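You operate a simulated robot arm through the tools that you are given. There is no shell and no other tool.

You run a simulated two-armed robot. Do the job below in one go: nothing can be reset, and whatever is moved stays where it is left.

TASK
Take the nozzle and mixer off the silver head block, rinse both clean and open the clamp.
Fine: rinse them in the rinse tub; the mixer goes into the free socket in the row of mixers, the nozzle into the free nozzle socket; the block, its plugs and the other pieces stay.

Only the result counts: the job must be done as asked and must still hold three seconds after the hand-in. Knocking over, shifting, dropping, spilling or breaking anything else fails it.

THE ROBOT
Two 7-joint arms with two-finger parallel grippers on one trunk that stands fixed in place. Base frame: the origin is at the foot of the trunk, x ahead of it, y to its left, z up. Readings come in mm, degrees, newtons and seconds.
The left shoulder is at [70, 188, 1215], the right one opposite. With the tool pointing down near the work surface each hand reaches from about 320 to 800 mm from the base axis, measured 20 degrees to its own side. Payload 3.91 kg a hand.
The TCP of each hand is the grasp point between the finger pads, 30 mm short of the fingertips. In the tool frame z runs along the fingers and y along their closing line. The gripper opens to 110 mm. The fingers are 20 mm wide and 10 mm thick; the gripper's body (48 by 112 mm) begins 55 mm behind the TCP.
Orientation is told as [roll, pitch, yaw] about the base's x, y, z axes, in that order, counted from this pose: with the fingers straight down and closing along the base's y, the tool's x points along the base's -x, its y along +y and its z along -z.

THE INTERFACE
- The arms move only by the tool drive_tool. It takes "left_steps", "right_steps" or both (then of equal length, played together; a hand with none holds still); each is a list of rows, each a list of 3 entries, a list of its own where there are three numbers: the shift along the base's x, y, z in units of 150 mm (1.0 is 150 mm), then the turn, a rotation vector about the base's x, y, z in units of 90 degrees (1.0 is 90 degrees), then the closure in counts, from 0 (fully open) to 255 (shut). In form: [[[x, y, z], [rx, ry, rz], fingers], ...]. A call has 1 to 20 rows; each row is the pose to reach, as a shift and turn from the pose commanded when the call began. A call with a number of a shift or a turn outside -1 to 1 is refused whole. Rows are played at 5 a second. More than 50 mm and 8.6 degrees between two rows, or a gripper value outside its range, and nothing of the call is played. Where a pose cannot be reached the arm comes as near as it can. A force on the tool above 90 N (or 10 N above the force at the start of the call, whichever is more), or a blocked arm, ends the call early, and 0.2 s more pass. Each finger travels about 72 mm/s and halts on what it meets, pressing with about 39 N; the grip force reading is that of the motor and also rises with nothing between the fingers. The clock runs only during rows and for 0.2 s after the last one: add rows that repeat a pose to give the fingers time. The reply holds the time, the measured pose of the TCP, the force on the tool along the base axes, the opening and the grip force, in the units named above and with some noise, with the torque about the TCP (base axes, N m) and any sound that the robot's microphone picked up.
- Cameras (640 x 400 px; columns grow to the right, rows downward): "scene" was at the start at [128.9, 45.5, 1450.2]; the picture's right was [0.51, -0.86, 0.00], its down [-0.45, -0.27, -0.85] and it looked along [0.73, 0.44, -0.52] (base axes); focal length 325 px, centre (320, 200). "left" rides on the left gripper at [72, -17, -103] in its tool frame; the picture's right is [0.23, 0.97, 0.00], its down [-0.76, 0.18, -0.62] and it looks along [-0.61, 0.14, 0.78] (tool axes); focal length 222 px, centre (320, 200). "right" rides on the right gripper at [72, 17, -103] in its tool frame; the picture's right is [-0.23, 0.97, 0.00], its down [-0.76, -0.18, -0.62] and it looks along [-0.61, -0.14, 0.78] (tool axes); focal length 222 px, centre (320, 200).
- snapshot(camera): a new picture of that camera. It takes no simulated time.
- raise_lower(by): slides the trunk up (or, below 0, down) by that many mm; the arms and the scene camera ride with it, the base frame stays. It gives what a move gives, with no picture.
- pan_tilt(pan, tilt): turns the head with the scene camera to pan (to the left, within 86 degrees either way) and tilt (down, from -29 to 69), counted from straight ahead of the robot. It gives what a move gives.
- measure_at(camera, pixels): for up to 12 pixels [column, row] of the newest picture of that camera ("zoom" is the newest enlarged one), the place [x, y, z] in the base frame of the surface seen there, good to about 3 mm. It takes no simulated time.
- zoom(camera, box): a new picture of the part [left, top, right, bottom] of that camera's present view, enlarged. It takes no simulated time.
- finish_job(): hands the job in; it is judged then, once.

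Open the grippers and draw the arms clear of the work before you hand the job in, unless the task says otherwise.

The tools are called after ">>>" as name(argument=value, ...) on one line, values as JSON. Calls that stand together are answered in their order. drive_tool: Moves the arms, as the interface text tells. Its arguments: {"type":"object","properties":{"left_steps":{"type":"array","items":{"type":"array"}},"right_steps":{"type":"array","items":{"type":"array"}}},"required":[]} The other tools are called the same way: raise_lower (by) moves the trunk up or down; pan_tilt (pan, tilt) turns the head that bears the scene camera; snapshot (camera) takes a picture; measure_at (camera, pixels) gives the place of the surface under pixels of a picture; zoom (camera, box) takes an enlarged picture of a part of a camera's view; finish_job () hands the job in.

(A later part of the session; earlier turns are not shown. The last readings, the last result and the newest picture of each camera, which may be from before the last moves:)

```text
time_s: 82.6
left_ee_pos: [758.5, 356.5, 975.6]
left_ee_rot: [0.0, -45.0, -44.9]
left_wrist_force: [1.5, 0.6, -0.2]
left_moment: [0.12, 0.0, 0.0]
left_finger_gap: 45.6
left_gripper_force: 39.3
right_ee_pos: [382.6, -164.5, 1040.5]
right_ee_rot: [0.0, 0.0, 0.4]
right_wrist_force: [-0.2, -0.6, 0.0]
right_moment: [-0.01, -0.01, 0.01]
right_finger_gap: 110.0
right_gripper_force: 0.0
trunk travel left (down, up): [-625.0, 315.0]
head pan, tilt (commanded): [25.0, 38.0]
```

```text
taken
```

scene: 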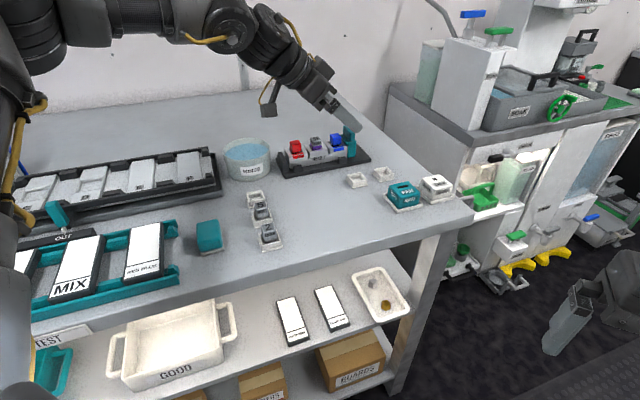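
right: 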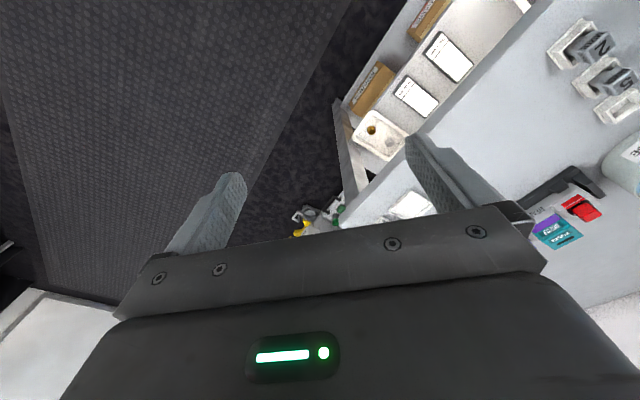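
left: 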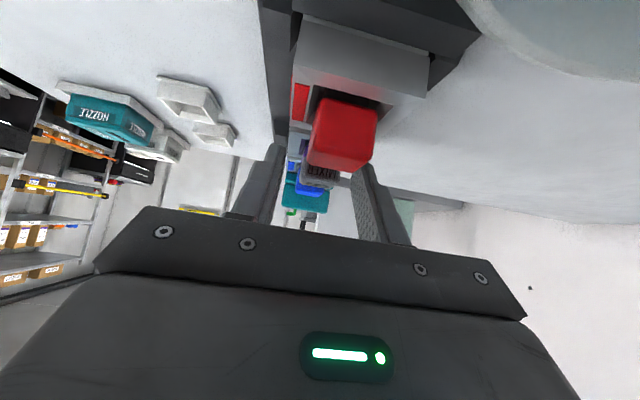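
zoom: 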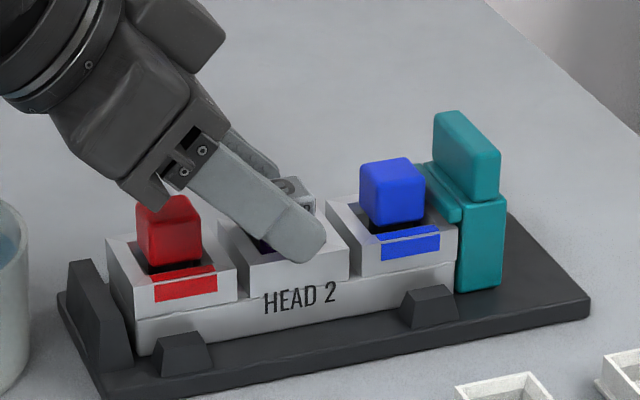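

The gap stopped at 45.6 mm: the tips caught the seat's sides, not the mixer. I open, go 7 mm higher and shift slightly back.

>>> drive_tool(left_steps=[[[0, 0, 0], [0, 0, 0], 100], [[0, 0, 0], [0, 0, 0], 60], [[0, 0, 0], [0, 0, 0], 60], [[-0.011, 0.011, 0.022], [0, 0, 0], 60], [[-0.022, 0.022, 0.046], [0, 0, 0], 60], [[-0.022, 0.022, 0.046], [0, 0, 0], 60]])

>>> zoom(camera="scene", box=[275, 105, 371, 177])

```text
time_s: 84.0
left_ee_pos: [755.2, 360.3, 980.3]
left_ee_rot: [0.0, -45.1, -44.8]
left_wrist_force: [0.1, 0.4, 0.6]
left_moment: [0.03, 0.01, 0.01]
left_finger_gap: 84.3
left_gripper_force: 0.2
right_ee_pos: [382.4, -165.2, 1041.5]
right_ee_rot: [0.0, 0.1, 0.4]
right_wrist_force: [0.6, -0.2, -0.8]
right_moment: [-0.01, -0.01, 0.03]
right_finger_gap: 109.7
right_gripper_force: 0.1
trunk travel left (down, up): [-625.0, 315.0]
head pan, tilt (commanded): [25.0, 38.0]
```

```text
5.56 times, centred on (323, 141) of scene
```

zoom: 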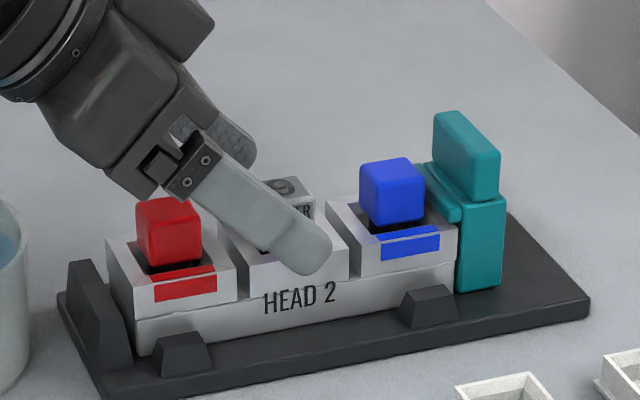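

I measure the visible finger tip's actual lowest height to know how far it extends below the TCP.

>>> measure_at(camera="zoom", pixels=[[308, 270], [320, 265], [300, 265], [327, 250], [290, 255], [270, 245], [260, 225], [285, 185], [305, 195]])

```text
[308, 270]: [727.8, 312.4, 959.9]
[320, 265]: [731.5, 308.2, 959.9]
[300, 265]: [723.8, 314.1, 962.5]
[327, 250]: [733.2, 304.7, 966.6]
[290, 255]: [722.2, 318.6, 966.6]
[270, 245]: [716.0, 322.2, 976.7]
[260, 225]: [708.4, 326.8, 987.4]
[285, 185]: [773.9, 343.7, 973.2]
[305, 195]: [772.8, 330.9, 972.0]
```

Tips are now at ≈957, above the rim (~952). I close again.

>>> drive_tool(left_steps=[[[0, 0, 0], [0, 0, 0], 140], [[0, 0, 0], [0, 0, 0], 190], [[0, 0, 0], [0, 0, 0], 255], [[0, 0, 0], [0, 0, 0], 255], [[0, 0, 0], [0, 0, 0], 255], [[0, 0, 0], [0, 0, 0], 255]])

>>> zoom(camera="scene", box=[275, 105, 371, 177])

>>> snapshot(camera="left")

```text
time_s: 85.4
left_ee_pos: [754.3, 359.7, 981.6]
left_ee_rot: [0.1, -44.9, -44.9]
left_wrist_force: [0.2, -0.3, 0.1]
left_moment: [-0.01, 0.0, 0.03]
left_finger_gap: 22.7
left_gripper_force: 39.1
right_ee_pos: [383.2, -165.1, 1040.3]
right_ee_rot: [0.0, -0.1, 0.5]
right_wrist_force: [0.2, -0.3, 1.0]
right_moment: [-0.03, 0.01, 0.0]
right_finger_gap: 110.1
right_gripper_force: 0.0
trunk travel left (down, up): [-625.0, 315.0]
head pan, tilt (commanded): [25.0, 38.0]
```

```text
5.56 times, centred on (323, 141) of scene
```

zoom: 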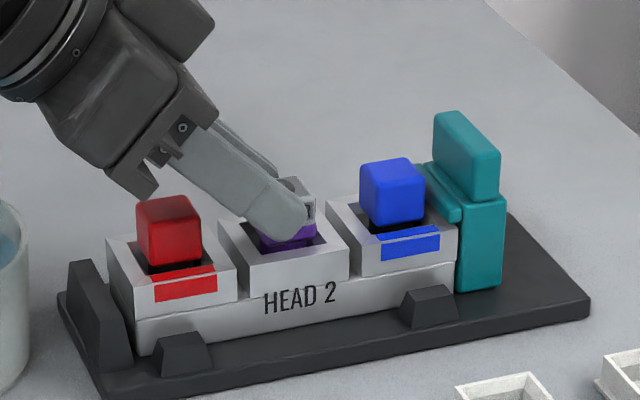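

```text
taken
```

left: 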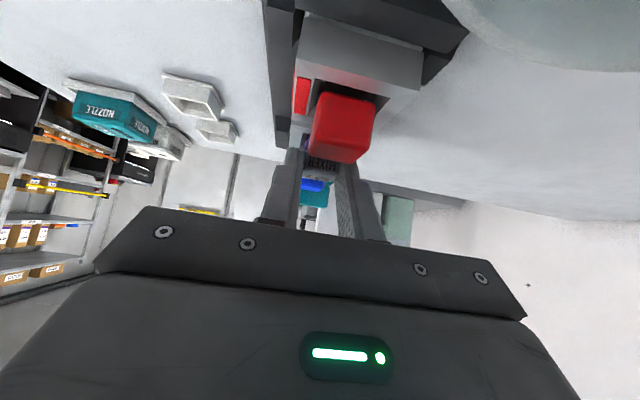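

Gripped at 22.7 mm — the mixer's width. I lift straight up slowly.

>>> drive_tool(left_steps=[[[0, 0, 0.02], [0, 0, 0], 255], [[0, 0, 0.05], [0, 0, 0], 255], [[0, 0, 0.09], [0, 0, 0], 255], [[0, 0, 0.15], [0, 0, 0], 255], [[0, 0, 0.23], [0, 0, 0], 255], [[0, 0, 0.33], [0, 0, 0], 255], [[0, 0, 0.43], [0, 0, 0], 255], [[0, 0, 0.43], [0, 0, 0], 255]])

>>> zoom(camera="scene", box=[275, 75, 371, 165])

>>> snapshot(camera="left")

```text
time_s: 87.2
left_ee_pos: [755.5, 360.4, 1047.2]
left_ee_rot: [0.0, -45.2, -44.9]
left_wrist_force: [0.3, -0.7, -0.7]
left_moment: [0.02, 0.0, -0.01]
left_finger_gap: 22.6
left_gripper_force: 39.1
right_ee_pos: [382.2, -164.2, 1040.0]
right_ee_rot: [-0.1, -0.1, 0.3]
right_wrist_force: [-0.2, -0.1, 0.4]
right_moment: [0.0, 0.02, -0.04]
right_finger_gap: 109.8
right_gripper_force: 0.0
trunk travel left (down, up): [-625.0, 315.0]
head pan, tilt (commanded): [25.0, 38.0]
```

```text
4.44 times, centred on (323, 120) of scene
```

zoom: 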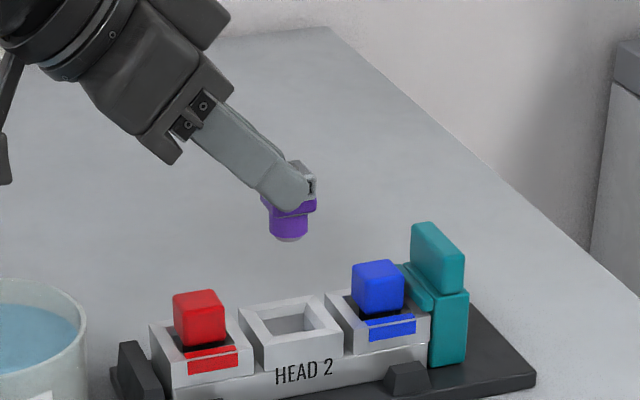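

```text
taken
```

left: 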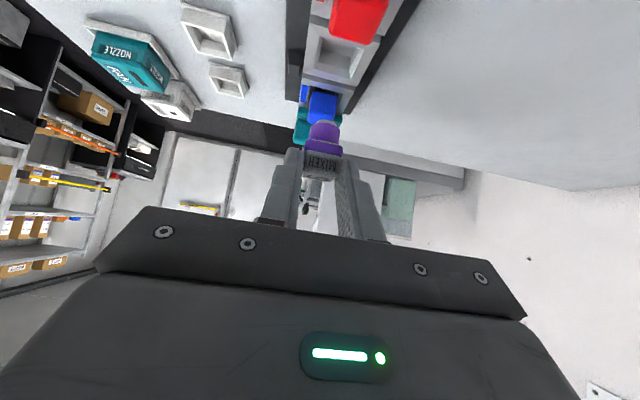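

The mixer is out: square grey head, purple collar and a narrower round purple stem. I measure its height in the grip.

>>> measure_at(camera="zoom", pixels=[[300, 168], [312, 172], [290, 237], [290, 225], [305, 205], [275, 205], [312, 190], [285, 210], [272, 222], [305, 225]])

>>> zoom(camera="left", box=[270, 90, 390, 190])

>>> measure_at(camera="zoom", pixels=[[290, 170], [290, 215], [280, 260], [280, 310], [200, 260], [370, 270], [290, 340], [230, 300], [340, 310]])

```text
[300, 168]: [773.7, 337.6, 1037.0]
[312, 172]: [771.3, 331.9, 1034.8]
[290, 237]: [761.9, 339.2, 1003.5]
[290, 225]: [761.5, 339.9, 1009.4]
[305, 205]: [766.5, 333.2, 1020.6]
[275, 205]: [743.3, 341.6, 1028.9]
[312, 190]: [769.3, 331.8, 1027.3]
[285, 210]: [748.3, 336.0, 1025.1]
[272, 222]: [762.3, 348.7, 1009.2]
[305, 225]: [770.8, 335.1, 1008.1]
```

```text
4.00 times, centred on (330, 140) of left
```

zoom: 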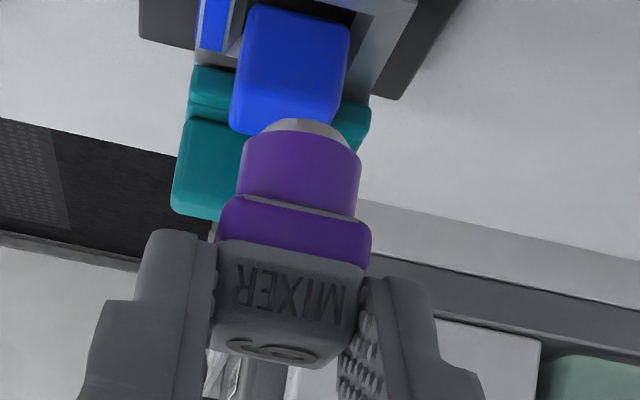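

```text
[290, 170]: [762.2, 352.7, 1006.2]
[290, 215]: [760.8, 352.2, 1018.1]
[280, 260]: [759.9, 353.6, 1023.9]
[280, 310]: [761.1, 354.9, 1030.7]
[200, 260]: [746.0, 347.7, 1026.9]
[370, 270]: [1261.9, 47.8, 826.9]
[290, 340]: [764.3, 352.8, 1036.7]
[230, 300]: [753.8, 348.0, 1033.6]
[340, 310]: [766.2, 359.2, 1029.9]
```

Mixer: top ≈TCP-10, bottom ≈TCP-45, centre ≈20 mm ahead in u. I carry it over the tub at z≈1070, keeping it upright.

>>> drive_tool(left_steps=[[[0, 0, 0.16], [0, 0, 0], 255], [[-0.14, 0.21, 0.16], [0, 0, 0], 255], [[-0.28, 0.42, 0.16], [0, 0, 0], 255], [[-0.42, 0.63, 0.16], [0, 0, 0], 255], [[-0.57, 0.843, 0.16], [0, 0, 0], 255], [[-0.57, 0.843, 0.16], [0, 0, 0], 255]])

>>> pan_tilt(pan=40, tilt=35)

>>> snapshot(camera="scene")

>>> snapshot(camera="left")

```text
time_s: 88.6
left_ee_pos: [668.9, 483.6, 1071.1]
left_ee_rot: [0.0, -45.1, -44.9]
left_wrist_force: [0.5, 0.3, -0.6]
left_moment: [0.02, 0.04, 0.01]
left_finger_gap: 22.8
left_gripper_force: 39.2
right_ee_pos: [383.2, -165.5, 1040.2]
right_ee_rot: [0.0, 0.0, 0.4]
right_wrist_force: [0.0, 0.3, -0.3]
right_moment: [0.02, -0.03, 0.03]
right_finger_gap: 109.9
right_gripper_force: 0.1
trunk travel left (down, up): [-625.0, 315.0]
head pan, tilt (commanded): [25.0, 38.0]
```

```text
time_s: 89.3
left_ee_pos: [668.5, 486.1, 1071.6]
left_ee_rot: [0.1, -45.1, -44.9]
left_wrist_force: [0.2, 0.0, 0.5]
left_moment: [0.0, 0.0, 0.05]
left_finger_gap: 22.8
left_gripper_force: 38.9
right_ee_pos: [382.9, -165.5, 1040.6]
right_ee_rot: [-0.1, 0.1, 0.4]
right_wrist_force: [0.2, 0.1, -0.8]
right_moment: [0.02, -0.02, 0.01]
right_finger_gap: 110.1
right_gripper_force: 0.0
trunk travel left (down, up): [-625.0, 315.0]
head pan, tilt (commanded): [40.0, 35.0]
```

```text
taken
```

scene: 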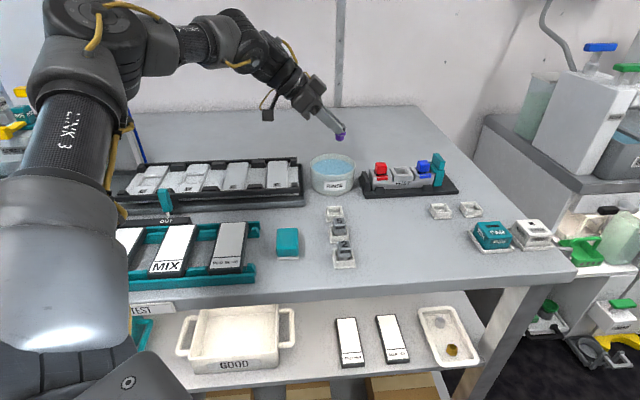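

```text
taken
```

left: 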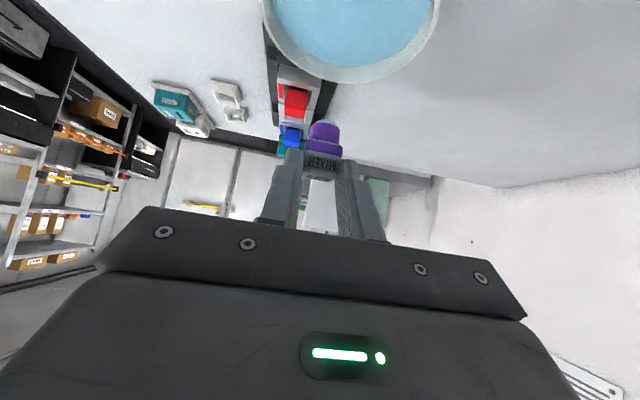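

Above the tub. I lower first to z≈1000 and check.

>>> drive_tool(left_steps=[[[0.01, 0, -0.16], [0, 0, 0], 255], [[0.01, 0, -0.32], [0, 0, 0], 255], [[0.01, 0, -0.47], [0, 0, 0], 255], [[0.01, 0, -0.47], [0, 0, 0], 255]])

>>> zoom(camera="scene", box=[254, 80, 394, 200])

```text
time_s: 90.3
left_ee_pos: [670.0, 485.7, 1000.7]
left_ee_rot: [0.0, -45.2, -44.9]
left_wrist_force: [-0.1, 0.5, -1.4]
left_moment: [0.05, -0.01, 0.01]
left_finger_gap: 22.6
left_gripper_force: 38.9
right_ee_pos: [381.8, -165.4, 1040.6]
right_ee_rot: [0.0, 0.1, 0.4]
right_wrist_force: [-0.4, 0.4, -0.1]
right_moment: [0.01, 0.0, 0.0]
right_finger_gap: 109.5
right_gripper_force: 0.0
trunk travel left (down, up): [-625.0, 315.0]
head pan, tilt (commanded): [40.0, 35.0]
```

```text
3.33 times, centred on (324, 140) of scene
```

zoom: 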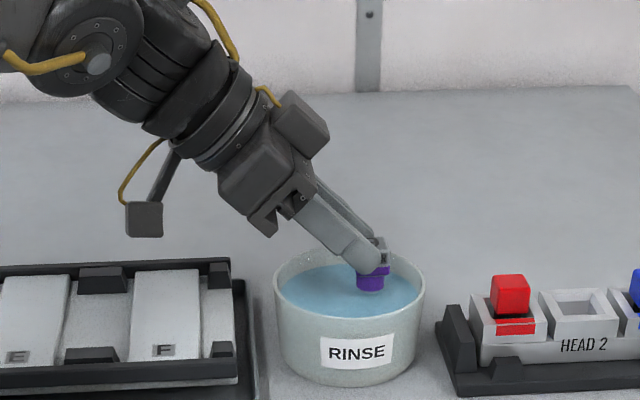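

Mixer is over the water with rim clearance. I lower to TCP z≈958 and dip/swish it.

>>> drive_tool(left_steps=[[[0, 0, -0.1], [0, 0, 0], 255], [[0, 0, -0.2], [0, 0, 0], 255], [[0, 0, -0.285], [0, 0, 0], 255], [[0, 0, -0.285], [0, 0, 0], 255], [[0, 0, -0.285], [0, 0, 0], 255]])

>>> zoom(camera="scene", box=[254, 80, 394, 200])

```text
time_s: 91.5
left_ee_pos: [669.6, 488.0, 957.3]
left_ee_rot: [0.0, -45.0, -44.8]
left_wrist_force: [0.9, -0.2, 0.2]
left_moment: [0.0, 0.0, -0.03]
left_finger_gap: 22.9
left_gripper_force: 39.2
right_ee_pos: [383.3, -164.4, 1040.5]
right_ee_rot: [0.0, 0.0, 0.3]
right_wrist_force: [0.7, -0.4, -0.2]
right_moment: [-0.02, 0.0, -0.02]
right_finger_gap: 110.0
right_gripper_force: 0.1
trunk travel left (down, up): [-625.0, 315.0]
head pan, tilt (commanded): [40.0, 35.0]
```

```text
3.33 times, centred on (324, 140) of scene
```

zoom: 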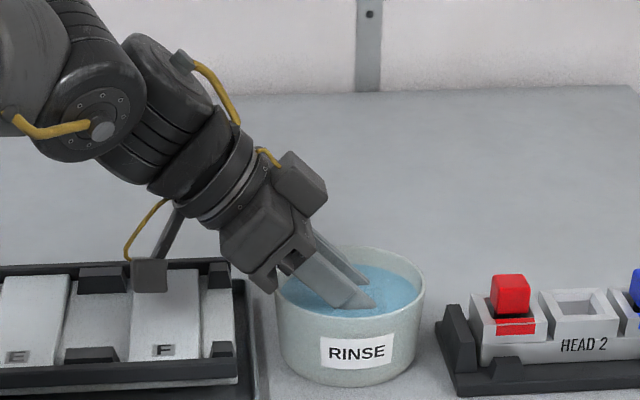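

Mixer is under water, no contact forces. I swish gently and hold for about four seconds.

>>> drive_tool(left_steps=[[[0.015, 0.015, 0], [0, 0, 0], 255], [[0, 0, 0], [0, 0, 0], 255], [[-0.015, -0.015, 0], [0, 0, 0], 255], [[0, 0, 0], [0, 0, 0], 255], [[0.015, 0.015, 0], [0, 0, 0], 255], [[0, 0, 0], [0, 0, 0], 255], [[-0.015, -0.015, 0], [0, 0, 0], 255], [[0, 0, 0], [0, 0, 0], 255], [[0.015, 0.015, 0], [0, 0, 0], 255], [[0, 0, 0], [0, 0, 0], 255], [[-0.015, -0.015, 0], [0, 0, 0], 255], [[0, 0, 0], [0, 0, 0], 255], [[0, 0, 0], [0, 0, 0], 255], [[0, 0, 0], [0, 0, 0], 255], [[0, 0, 0], [0, 0, 0], 255], [[0, 0, 0], [0, 0, 0], 255], [[0, 0, 0], [0, 0, 0], 255], [[0, 0, 0], [0, 0, 0], 255], [[0, 0, 0], [0, 0, 0], 255]])

>>> drive_tool(left_steps=[[[0, 0, 0.12], [0, 0, 0], 255], [[0, 0, 0.24], [0, 0, 0], 255], [[0, 0, 0.38], [0, 0, 0], 255], [[0, 0, 0.54], [0, 0, 0], 255], [[0, 0, 0.7], [0, 0, 0], 255], [[0, 0, 0.7], [0, 0, 0], 255]])

>>> zoom(camera="scene", box=[274, 90, 394, 190])

>>> zoom(camera="left", box=[270, 90, 390, 190])

```text
time_s: 95.5
left_ee_pos: [671.5, 487.2, 957.6]
left_ee_rot: [0.0, -45.0, -44.7]
left_wrist_force: [-0.2, -0.6, -0.3]
left_moment: [-0.03, 0.0, 0.02]
left_finger_gap: 22.8
left_gripper_force: 39.4
right_ee_pos: [382.5, -164.9, 1040.0]
right_ee_rot: [0.0, 0.0, 0.4]
right_wrist_force: [0.0, 0.1, -0.6]
right_moment: [0.02, 0.01, 0.02]
right_finger_gap: 109.8
right_gripper_force: 0.0
trunk travel left (down, up): [-625.0, 315.0]
head pan, tilt (commanded): [40.0, 35.0]
```

```text
time_s: 96.9
left_ee_pos: [670.4, 487.8, 1062.1]
left_ee_rot: [-0.1, -45.0, -44.7]
left_wrist_force: [0.4, -0.6, -0.5]
left_moment: [0.01, -0.01, 0.0]
left_finger_gap: 22.9
left_gripper_force: 39.2
right_ee_pos: [383.8, -164.3, 1040.1]
right_ee_rot: [0.0, 0.0, 0.3]
right_wrist_force: [0.4, -0.2, -0.4]
right_moment: [0.01, 0.0, -0.02]
right_finger_gap: 110.1
right_gripper_force: 0.1
trunk travel left (down, up): [-625.0, 315.0]
head pan, tilt (commanded): [40.0, 35.0]
```

```text
4.00 times, centred on (334, 140) of scene
```

zoom: 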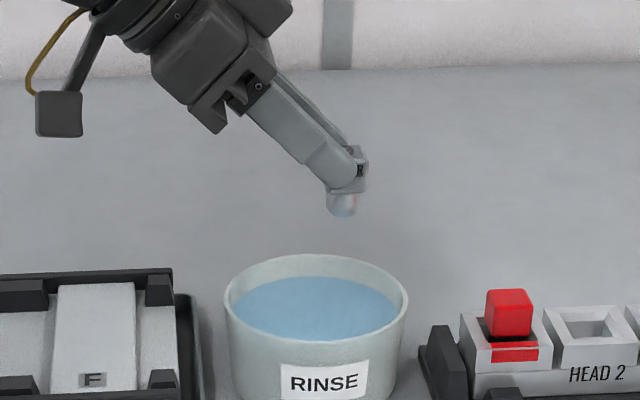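

```text
4.00 times, centred on (330, 140) of left
```

zoom: 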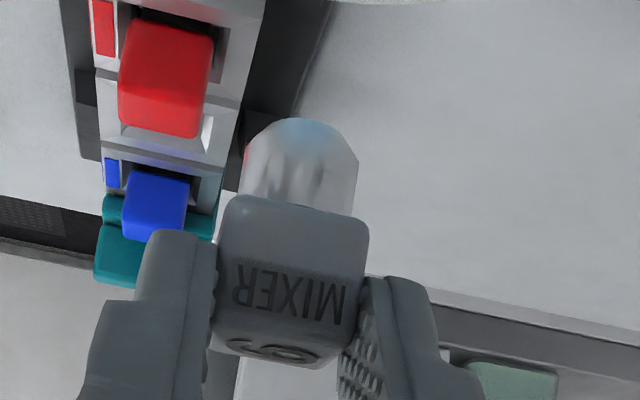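

The mixer is clean (grey head, chrome stem). Now I measure the free mixer socket and its neighbours at (335,212)–(343,255).

>>> zoom(camera="scene", box=[300, 195, 396, 275])

>>> measure_at(camera="zoom", pixels=[[175, 85], [282, 80], [180, 125], [290, 115], [228, 105], [215, 100], [250, 100], [235, 85], [225, 130], [240, 165], [245, 190], [290, 290]])

```text
5.00 times, centred on (348, 235) of scene
```

zoom: 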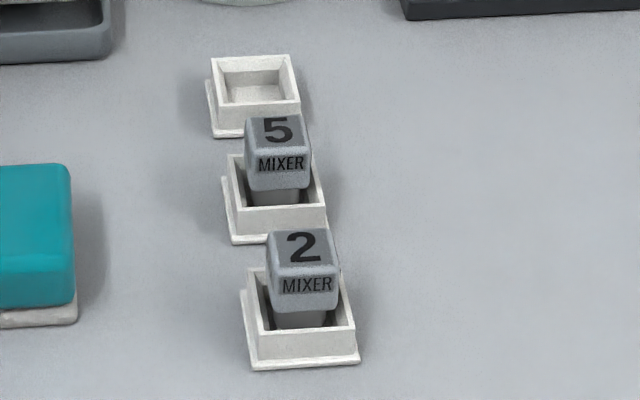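

```text
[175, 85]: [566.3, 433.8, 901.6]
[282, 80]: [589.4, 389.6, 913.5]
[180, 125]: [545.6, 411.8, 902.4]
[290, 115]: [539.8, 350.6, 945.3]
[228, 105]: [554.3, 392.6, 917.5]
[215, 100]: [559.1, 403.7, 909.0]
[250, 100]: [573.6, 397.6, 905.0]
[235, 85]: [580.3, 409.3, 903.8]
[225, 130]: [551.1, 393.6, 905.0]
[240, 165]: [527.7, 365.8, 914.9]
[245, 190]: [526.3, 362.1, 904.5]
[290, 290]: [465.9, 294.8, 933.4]
```

I measure the free socket's rim corners and the seated mixers' tops.

>>> measure_at(camera="zoom", pixels=[[214, 62], [287, 59], [296, 101], [220, 106], [250, 93], [240, 60], [293, 80], [255, 104], [216, 85], [262, 75], [230, 95], [280, 92]])

>>> measure_at(camera="zoom", pixels=[[277, 130], [255, 120], [300, 125], [280, 165], [230, 158], [322, 203], [235, 207], [302, 245], [275, 235], [332, 262], [350, 320], [252, 275]])

```text
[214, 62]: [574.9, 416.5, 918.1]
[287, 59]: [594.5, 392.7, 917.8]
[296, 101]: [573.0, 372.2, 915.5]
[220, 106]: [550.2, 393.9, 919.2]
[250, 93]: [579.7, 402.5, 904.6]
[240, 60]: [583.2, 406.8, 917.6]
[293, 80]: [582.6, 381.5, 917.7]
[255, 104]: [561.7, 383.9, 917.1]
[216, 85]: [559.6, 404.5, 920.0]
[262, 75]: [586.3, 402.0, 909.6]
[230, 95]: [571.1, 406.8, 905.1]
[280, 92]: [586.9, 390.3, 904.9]
```

```text
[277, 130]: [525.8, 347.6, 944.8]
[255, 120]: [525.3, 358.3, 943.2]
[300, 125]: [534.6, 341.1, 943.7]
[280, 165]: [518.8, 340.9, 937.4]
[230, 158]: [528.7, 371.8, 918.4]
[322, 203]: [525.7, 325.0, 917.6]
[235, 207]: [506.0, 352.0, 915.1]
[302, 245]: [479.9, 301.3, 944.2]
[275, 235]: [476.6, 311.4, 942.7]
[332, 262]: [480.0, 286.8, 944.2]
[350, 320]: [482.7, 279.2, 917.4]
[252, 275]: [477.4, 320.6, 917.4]
```

Free socket: centre ≈(573.2,393.8), rim 917.5, floor 904.8; seated mixers' tops at 944. The hand will lean toward the racks, so I measure heights there, and the mixer's bottom in the grip.

>>> measure_at(camera="scene", pixels=[[165, 192], [165, 205], [160, 240], [225, 245], [288, 235], [288, 250], [298, 190], [240, 215], [200, 205], [215, 235], [255, 235], [130, 222]])

>>> measure_at(camera="zoom", pixels=[[277, 130]])

>>> zoom(camera="left", box=[270, 90, 390, 190])

>>> measure_at(camera="zoom", pixels=[[300, 124], [270, 135], [335, 140], [300, 160], [300, 190], [290, 225], [285, 260], [280, 300], [285, 345], [230, 260], [350, 270]])

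```text
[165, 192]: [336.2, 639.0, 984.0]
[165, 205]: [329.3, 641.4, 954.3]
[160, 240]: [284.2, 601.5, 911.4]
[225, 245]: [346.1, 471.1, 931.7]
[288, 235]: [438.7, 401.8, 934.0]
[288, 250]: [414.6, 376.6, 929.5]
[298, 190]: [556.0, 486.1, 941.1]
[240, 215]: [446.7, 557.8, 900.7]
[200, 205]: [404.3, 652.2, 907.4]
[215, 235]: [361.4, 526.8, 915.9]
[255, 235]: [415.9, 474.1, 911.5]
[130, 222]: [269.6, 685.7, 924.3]
```

```text
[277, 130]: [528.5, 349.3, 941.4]
```

```text
4.00 times, centred on (330, 140) of left
```

zoom: 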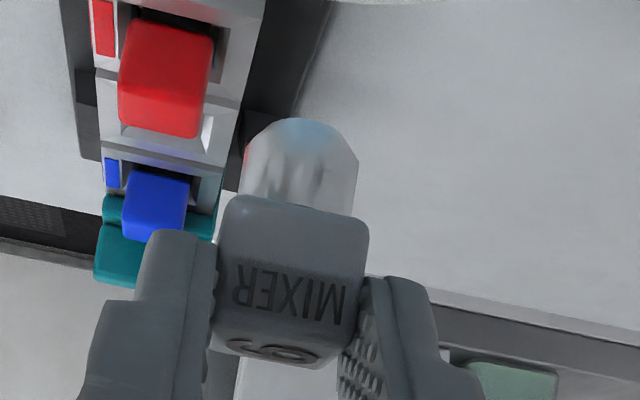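

```text
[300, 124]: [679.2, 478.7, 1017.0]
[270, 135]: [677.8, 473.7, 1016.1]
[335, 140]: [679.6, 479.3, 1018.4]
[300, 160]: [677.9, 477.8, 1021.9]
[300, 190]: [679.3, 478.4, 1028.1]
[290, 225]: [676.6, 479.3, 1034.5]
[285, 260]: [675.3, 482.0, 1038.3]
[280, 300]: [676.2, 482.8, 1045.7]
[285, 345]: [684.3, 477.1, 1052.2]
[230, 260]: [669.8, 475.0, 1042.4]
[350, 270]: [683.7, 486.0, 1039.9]
```

Mixer bottom ≈TCP-47. The space under the leaning hand near the socket is low (≤935). I move the mixer above the free socket at z≈1060.

>>> drive_tool(left_steps=[[[-0.185, -0.132, 0], [0, 0, 0], 255], [[-0.37, -0.265, 0], [0, 0, 0], 255], [[-0.555, -0.397, 0], [0, 0, 0], 255], [[-0.74, -0.53, 0], [0, 0, 0], 255], [[-0.74, -0.53, 0], [0, 0, 0], 255]])

>>> snapshot(camera="scene")

>>> snapshot(camera="left")

```text
time_s: 98.1
left_ee_pos: [560.0, 406.7, 1062.9]
left_ee_rot: [0.0, -45.0, -44.9]
left_wrist_force: [0.6, -0.5, -1.0]
left_moment: [0.02, -0.01, -0.01]
left_finger_gap: 22.6
left_gripper_force: 39.8
right_ee_pos: [383.2, -165.8, 1039.6]
right_ee_rot: [0.0, 0.0, 0.4]
right_wrist_force: [-0.1, -0.8, 0.8]
right_moment: [0.0, 0.04, 0.01]
right_finger_gap: 110.3
right_gripper_force: 0.1
trunk travel left (down, up): [-625.0, 315.0]
head pan, tilt (commanded): [40.0, 35.0]
```

```text
taken
```

scene: 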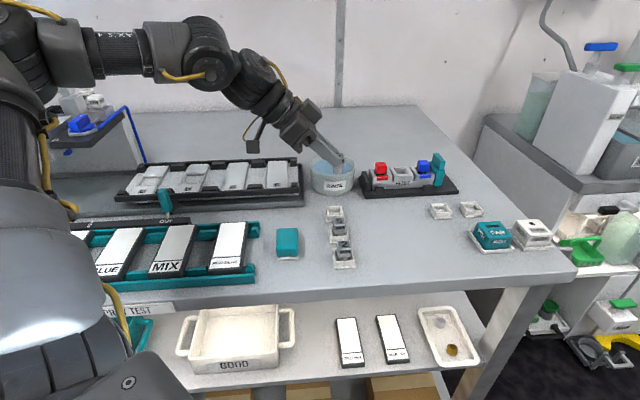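

```text
taken
```

left: 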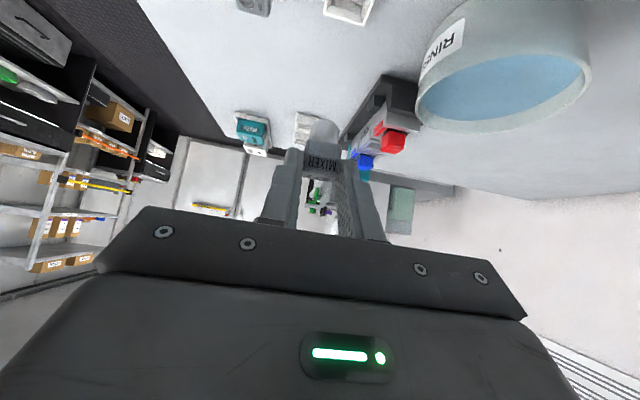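

In place above the socket. I lower to z≈985 (mixer bottom ≈938) and check alignment.

>>> drive_tool(left_steps=[[[0, 0.007, -0.17], [0, 0, 0], 255], [[0, 0.007, -0.34], [0, 0, 0], 255], [[0, 0.007, -0.52], [0, 0, 0], 255], [[0, 0.007, -0.52], [0, 0, 0], 255]])

>>> zoom(camera="scene", box=[290, 165, 386, 245])

>>> snapshot(camera="left")

```text
time_s: 99.1
left_ee_pos: [558.9, 406.4, 984.7]
left_ee_rot: [0.0, -45.1, -44.9]
left_wrist_force: [0.7, -0.6, -0.2]
left_moment: [0.0, -0.01, -0.01]
left_finger_gap: 22.9
left_gripper_force: 38.7
right_ee_pos: [382.8, -166.1, 1040.7]
right_ee_rot: [0.0, 0.0, 0.4]
right_wrist_force: [0.6, -0.2, -1.4]
right_moment: [0.0, -0.02, 0.0]
right_finger_gap: 110.2
right_gripper_force: 0.1
trunk travel left (down, up): [-625.0, 315.0]
head pan, tilt (commanded): [40.0, 35.0]
```

```text
5.00 times, centred on (338, 205) of scene
```

zoom: 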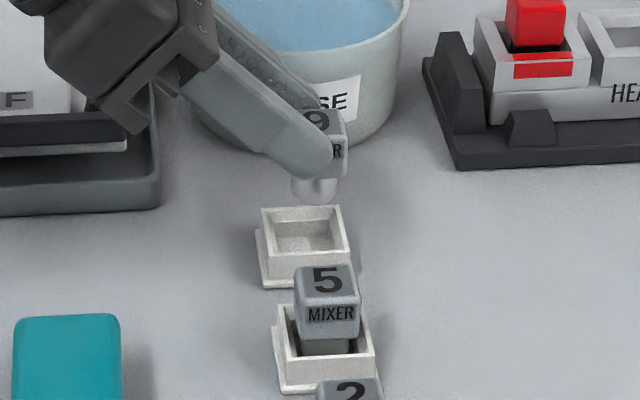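

```text
taken
```

left: 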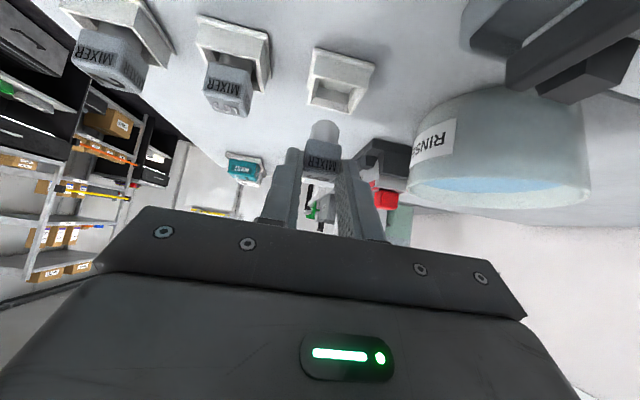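

I zoom in with the left camera to compare the stem and the socket.

>>> zoom(camera="left", box=[280, 40, 400, 140])

>>> measure_at(camera="zoom", pixels=[[180, 40], [500, 115], [455, 290], [170, 215], [290, 190], [300, 230], [210, 330], [240, 335], [190, 370], [290, 370], [240, 380], [240, 325]])

```text
4.00 times, centred on (340, 90) of left
```

zoom: 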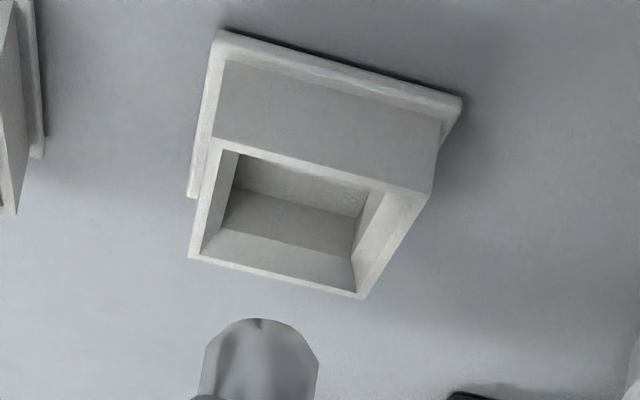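

```text
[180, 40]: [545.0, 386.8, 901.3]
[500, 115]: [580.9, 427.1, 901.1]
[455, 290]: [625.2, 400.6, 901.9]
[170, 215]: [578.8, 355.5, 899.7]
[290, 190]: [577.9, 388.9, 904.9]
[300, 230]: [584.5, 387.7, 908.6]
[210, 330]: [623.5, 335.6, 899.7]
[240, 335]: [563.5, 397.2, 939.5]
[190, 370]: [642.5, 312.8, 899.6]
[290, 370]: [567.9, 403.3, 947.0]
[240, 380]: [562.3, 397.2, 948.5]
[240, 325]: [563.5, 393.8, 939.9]
```

I measure the rim's four corners: (215,143), (425,190), (360,293), (193,256).

>>> measure_at(camera="zoom", pixels=[[216, 143], [424, 191], [360, 294], [194, 256], [320, 165], [395, 245], [275, 277], [204, 200], [262, 322], [300, 340], [218, 345], [315, 375]])

```text
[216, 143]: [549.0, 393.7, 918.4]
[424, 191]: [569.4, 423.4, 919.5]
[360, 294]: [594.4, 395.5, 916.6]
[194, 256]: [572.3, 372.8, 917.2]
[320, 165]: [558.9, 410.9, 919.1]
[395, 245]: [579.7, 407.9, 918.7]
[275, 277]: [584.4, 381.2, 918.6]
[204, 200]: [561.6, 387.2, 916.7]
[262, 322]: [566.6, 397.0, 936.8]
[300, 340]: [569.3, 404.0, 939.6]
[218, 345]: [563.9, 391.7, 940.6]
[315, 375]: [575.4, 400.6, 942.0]
```

Averaging both cameras, the stem should move about +2 mm in y. I shift and lower to just above the rim.

>>> drive_tool(left_steps=[[[0.002, 0.017, -0.03], [0, 0, 0], 255], [[0.002, 0.017, -0.1], [0, 0, 0], 255], [[0.002, 0.017, -0.1], [0, 0, 0], 255]])

>>> zoom(camera="scene", box=[300, 175, 372, 235])

>>> zoom(camera="left", box=[280, 50, 400, 150])

```text
time_s: 99.9
left_ee_pos: [558.7, 410.3, 969.2]
left_ee_rot: [0.0, -45.0, -44.9]
left_wrist_force: [-0.2, 0.4, -0.7]
left_moment: [0.02, -0.01, 0.05]
left_finger_gap: 23.2
left_gripper_force: 38.5
right_ee_pos: [382.4, -165.4, 1040.2]
right_ee_rot: [0.0, 0.1, 0.4]
right_wrist_force: [-0.4, -0.4, -0.1]
right_moment: [0.03, 0.01, 0.01]
right_finger_gap: 109.8
right_gripper_force: 0.1
trunk travel left (down, up): [-625.0, 315.0]
head pan, tilt (commanded): [40.0, 35.0]
```

```text
6.67 times, centred on (336, 205) of scene
```

zoom: 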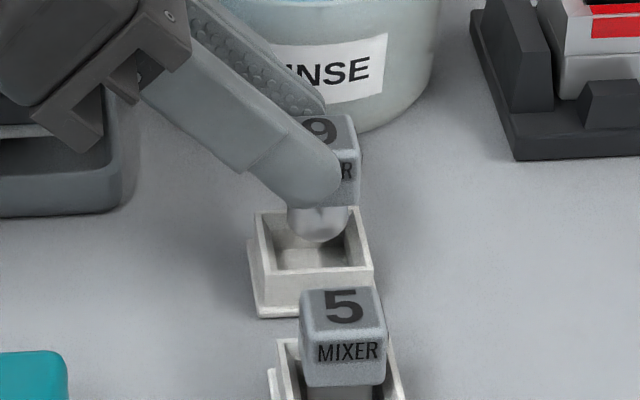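

```text
4.00 times, centred on (340, 100) of left
```

zoom: 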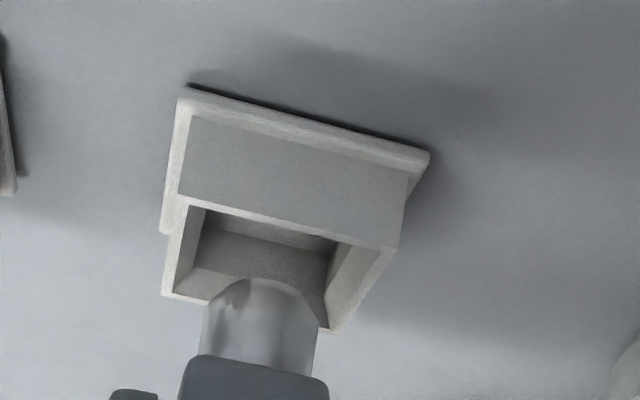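

Both views show the stem over the middle of the opening. I lower about 13 mm.

>>> drive_tool(left_steps=[[[0, 0, -0.04], [0, 0, 0], 255], [[0, 0, -0.08], [0, 0, 0], 255], [[0, 0, -0.08], [0, 0, 0], 255]])

>>> zoom(camera="scene", box=[300, 175, 372, 235])

>>> zoom(camera="left", box=[280, 50, 400, 150])

```text
time_s: 100.7
left_ee_pos: [559.5, 411.2, 957.5]
left_ee_rot: [0.0, -44.9, -45.0]
left_wrist_force: [-0.2, 0.1, -0.3]
left_moment: [0.03, -0.01, -0.01]
left_finger_gap: 22.9
left_gripper_force: 38.7
right_ee_pos: [381.8, -165.7, 1039.9]
right_ee_rot: [0.1, 0.1, 0.4]
right_wrist_force: [0.4, 0.2, 0.2]
right_moment: [0.0, 0.01, 0.02]
right_finger_gap: 109.8
right_gripper_force: 0.2
trunk travel left (down, up): [-625.0, 315.0]
head pan, tilt (commanded): [40.0, 35.0]
```

```text
6.67 times, centred on (336, 205) of scene
```

zoom: 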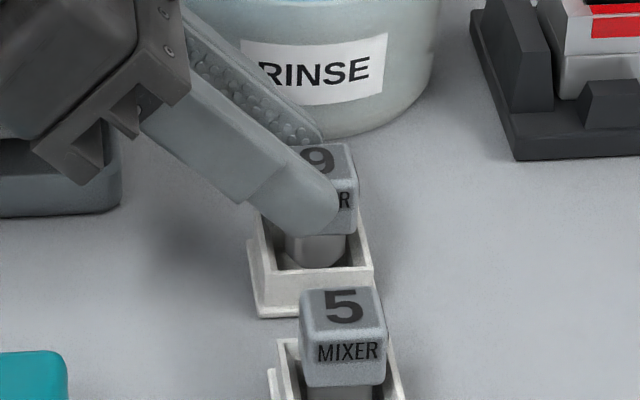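

```text
4.00 times, centred on (340, 100) of left
```

zoom: 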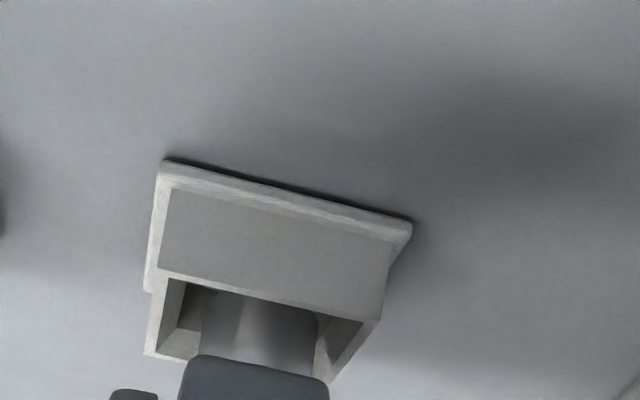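

The stem is inside the socket; seated mixers' tops are at 944, so it should seat at TCP ≈954. I lower 3 mm more.

>>> drive_tool(left_steps=[[[0, 0, -0.01], [0, 0, 0], 255], [[0, 0, -0.018], [0, 0, 0], 255], [[0, 0, -0.018], [0, 0, 0], 255]])

>>> zoom(camera="scene", box=[300, 175, 372, 235])

>>> measure_at(camera="zoom", pixels=[[320, 165], [340, 165], [345, 345], [340, 300], [348, 215], [345, 240]])

```text
time_s: 101.5
left_ee_pos: [560.2, 411.2, 954.5]
left_ee_rot: [0.0, -45.0, -44.9]
left_wrist_force: [0.4, 0.9, -0.5]
left_moment: [-0.05, 0.01, 0.01]
left_finger_gap: 22.9
left_gripper_force: 38.8
right_ee_pos: [381.6, -165.0, 1040.2]
right_ee_rot: [0.0, 0.0, 0.4]
right_wrist_force: [0.0, 0.3, -0.3]
right_moment: [-0.03, -0.01, 0.0]
right_finger_gap: 110.0
right_gripper_force: 0.0
trunk travel left (down, up): [-625.0, 315.0]
head pan, tilt (commanded): [40.0, 35.0]
```

```text
6.67 times, centred on (336, 205) of scene
```

zoom: 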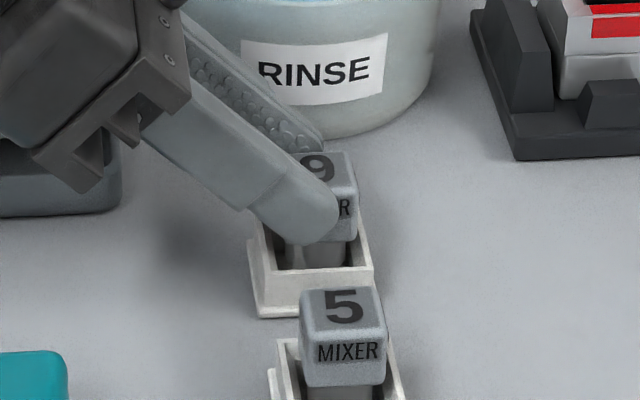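

```text
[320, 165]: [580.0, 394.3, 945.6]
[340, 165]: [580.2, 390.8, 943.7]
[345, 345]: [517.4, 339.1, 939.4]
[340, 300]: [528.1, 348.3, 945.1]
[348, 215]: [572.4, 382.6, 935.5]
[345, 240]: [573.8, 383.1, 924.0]
```

Its top is level with mixer 5 (≈945). I open the fingers gently to a 40 mm gap so they stay clear of mixer 5.

>>> drive_tool(left_steps=[[[0, 0, -0.004], [0, 0, 0], 255], [[0, 0, -0.004], [0, 0, 0], 200], [[0, 0, -0.004], [0, 0, 0], 195], [[0, 0, -0.004], [0, 0, 0], 185], [[0, 0, -0.004], [0, 0, 0], 170], [[0, 0, -0.004], [0, 0, 0], 162], [[0, 0, -0.004], [0, 0, 0], 162]])

>>> zoom(camera="scene", box=[300, 175, 372, 235])

>>> snapshot(camera="left")

```text
time_s: 103.1
left_ee_pos: [560.8, 411.8, 953.4]
left_ee_rot: [0.0, -45.0, -45.0]
left_wrist_force: [0.8, 1.0, -0.4]
left_moment: [-0.01, -0.04, -0.02]
left_finger_gap: 40.3
left_gripper_force: 0.0
right_ee_pos: [382.8, -164.6, 1040.1]
right_ee_rot: [0.0, 0.1, 0.4]
right_wrist_force: [-0.2, 0.0, -0.3]
right_moment: [-0.01, 0.0, 0.03]
right_finger_gap: 109.9
right_gripper_force: 0.0
trunk travel left (down, up): [-625.0, 315.0]
head pan, tilt (commanded): [40.0, 35.0]
```

```text
6.67 times, centred on (336, 205) of scene
```

zoom: 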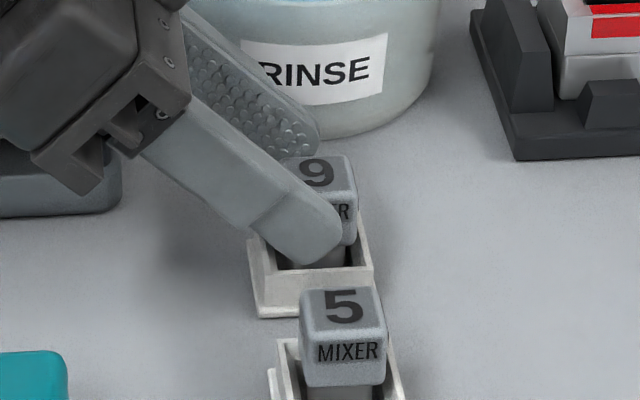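

```text
taken
```

left: 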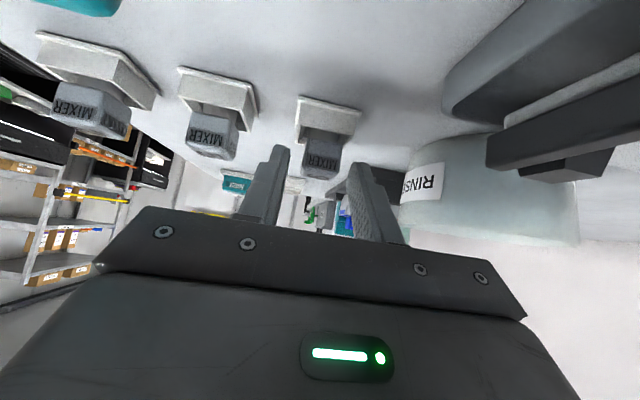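

Mixer released and standing. I withdraw straight up.

>>> drive_tool(left_steps=[[[0, 0, 0.05], [0, 0, 0], 162], [[0, 0, 0.15], [0, 0, 0], 162], [[0, 0, 0.35], [0, 0, 0], 162], [[0, 0, 0.6], [0, 0, 0], 162], [[0, 0, 0.85], [0, 0, 0], 162], [[0, 0, 0.85], [0, 0, 0], 162]])

>>> snapshot(camera="scene")

>>> zoom(camera="scene", box=[300, 175, 396, 275])

```text
time_s: 104.5
left_ee_pos: [562.2, 411.3, 1082.7]
left_ee_rot: [-0.1, -45.1, -44.8]
left_wrist_force: [0.0, -0.3, 0.1]
left_moment: [0.03, 0.0, -0.01]
left_finger_gap: 40.0
left_gripper_force: 0.1
right_ee_pos: [383.0, -164.2, 1041.0]
right_ee_rot: [0.1, 0.1, 0.4]
right_wrist_force: [0.0, 1.4, 0.4]
right_moment: [0.0, -0.02, 0.0]
right_finger_gap: 109.7
right_gripper_force: 0.0
trunk travel left (down, up): [-625.0, 315.0]
head pan, tilt (commanded): [40.0, 35.0]
```

```text
taken
```

scene: 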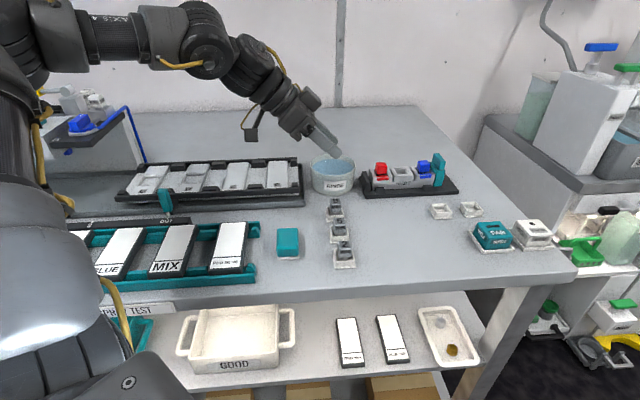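

```text
4.00 times, centred on (348, 225) of scene
```

zoom: 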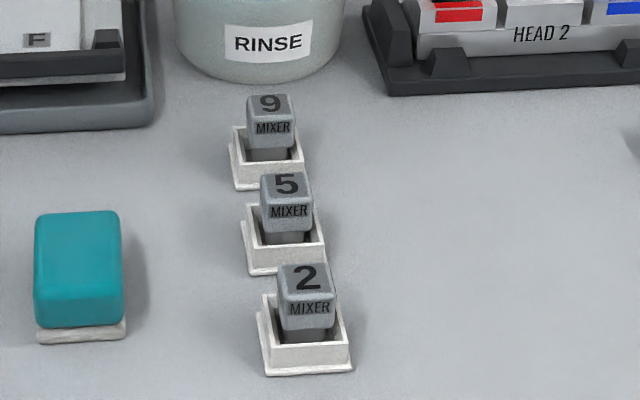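

Mixer 9 now stands in the free socket like its neighbours. Last: the clamp. I study it closely.

>>> zoom(camera="scene", box=[360, 140, 464, 205])

>>> zoom(camera="scene", box=[410, 145, 464, 200])

```text
6.15 times, centred on (412, 172) of scene
```

zoom: 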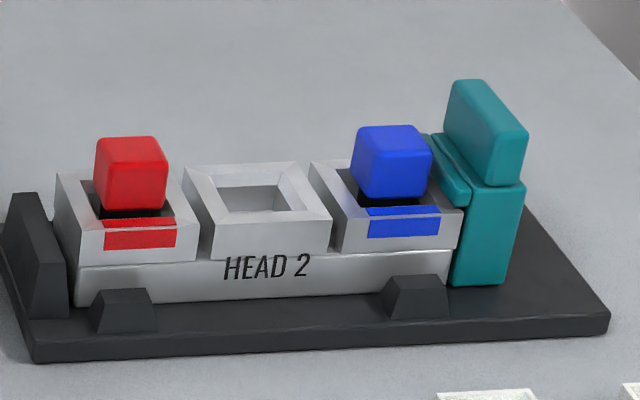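

```text
7.27 times, centred on (437, 172) of scene
```

zoom: 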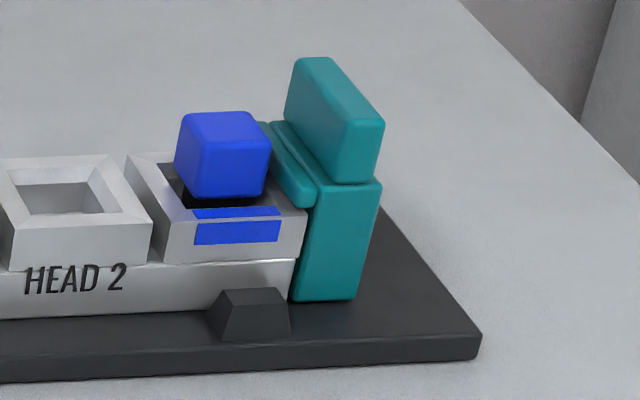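

The clamp is a slab hooking over the block's end (u≈70–97) with a handle on top (face at u≈83, c ±22, z 963–985). I'll push the handle outward (+u) with one finger passing beside the blue plug. First I turn the hand: yaw to -16°.

>>> drive_tool(left_steps=[[[0.05, -0.1, 0], [0, 0, 0.0805], 162], [[0.1, -0.2, 0], [0, 0, 0.161], 162], [[0.15, -0.3, 0], [0, 0, 0.2415], 162], [[0.2, -0.4, 0], [0, 0, 0.322], 162], [[0.2, -0.4, 0], [0, 0, 0.322], 162]])

```text
time_s: 105.7
left_ee_pos: [590.9, 352.0, 1083.2]
left_ee_rot: [-0.1, -45.1, -15.7]
left_wrist_force: [-0.1, 0.5, -0.7]
left_moment: [0.02, 0.05, -0.01]
left_finger_gap: 40.2
left_gripper_force: 0.1
right_ee_pos: [383.0, -164.8, 1040.7]
right_ee_rot: [0.0, 0.0, 0.4]
right_wrist_force: [0.6, 1.3, 0.4]
right_moment: [-0.01, -0.01, 0.02]
right_finger_gap: 110.1
right_gripper_force: 0.2
trunk travel left (down, up): [-625.0, 315.0]
head pan, tilt (commanded): [40.0, 35.0]
```

Now I tilt to 68° and move toward the block, staying high.

>>> drive_tool(left_steps=[[[0.15, -0.1, 0], [-0.0231, -0.082, 0], 162], [[0.3, -0.2, 0], [-0.0461, -0.164, 0], 162], [[0.45, -0.3, 0], [-0.0692, -0.246, 0], 162], [[0.6, -0.35, -0.05], [-0.0692, -0.246, 0], 162], [[0.6, -0.35, -0.05], [-0.0692, -0.246, 0], 162]])

>>> pan_tilt(pan=22, tilt=35)

>>> snapshot(camera="scene")

>>> snapshot(camera="left")

```text
time_s: 106.9
left_ee_pos: [680.7, 298.5, 1074.3]
left_ee_rot: [0.1, -68.0, -16.0]
left_wrist_force: [-0.7, -0.6, -0.2]
left_moment: [0.0, 0.03, 0.0]
left_finger_gap: 40.1
left_gripper_force: 0.1
right_ee_pos: [381.7, -165.4, 1040.5]
right_ee_rot: [0.1, 0.0, 0.4]
right_wrist_force: [-0.7, -0.1, 0.3]
right_moment: [0.0, 0.01, 0.01]
right_finger_gap: 110.1
right_gripper_force: 0.0
trunk travel left (down, up): [-625.0, 315.0]
head pan, tilt (commanded): [40.0, 35.0]
```

```text
time_s: 107.7
left_ee_pos: [681.0, 297.7, 1074.4]
left_ee_rot: [0.2, -68.0, -16.1]
left_wrist_force: [-0.4, -1.3, 0.3]
left_moment: [0.0, 0.01, -0.01]
left_finger_gap: 40.1
left_gripper_force: 0.0
right_ee_pos: [382.4, -165.1, 1040.4]
right_ee_rot: [0.0, 0.1, 0.3]
right_wrist_force: [-0.2, 0.3, -0.6]
right_moment: [0.02, 0.01, 0.01]
right_finger_gap: 110.2
right_gripper_force: 0.0
trunk travel left (down, up): [-625.0, 315.0]
head pan, tilt (commanded): [22.0, 35.0]
```

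```text
taken
```

scene: 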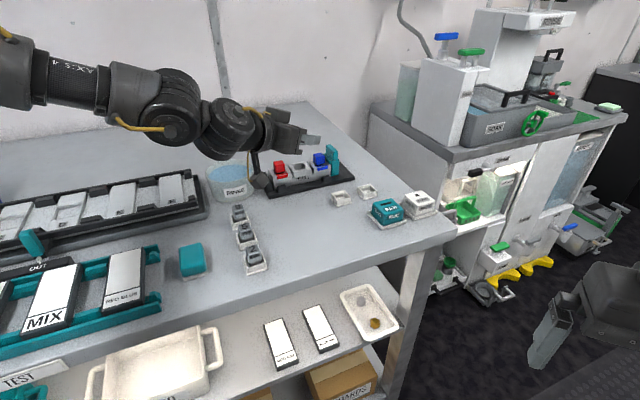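

```text
taken
```

left: 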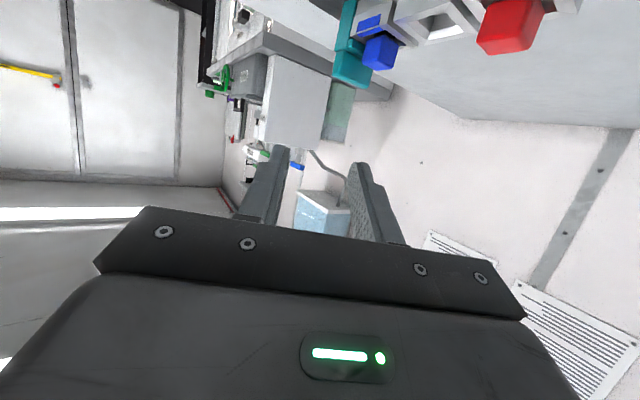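

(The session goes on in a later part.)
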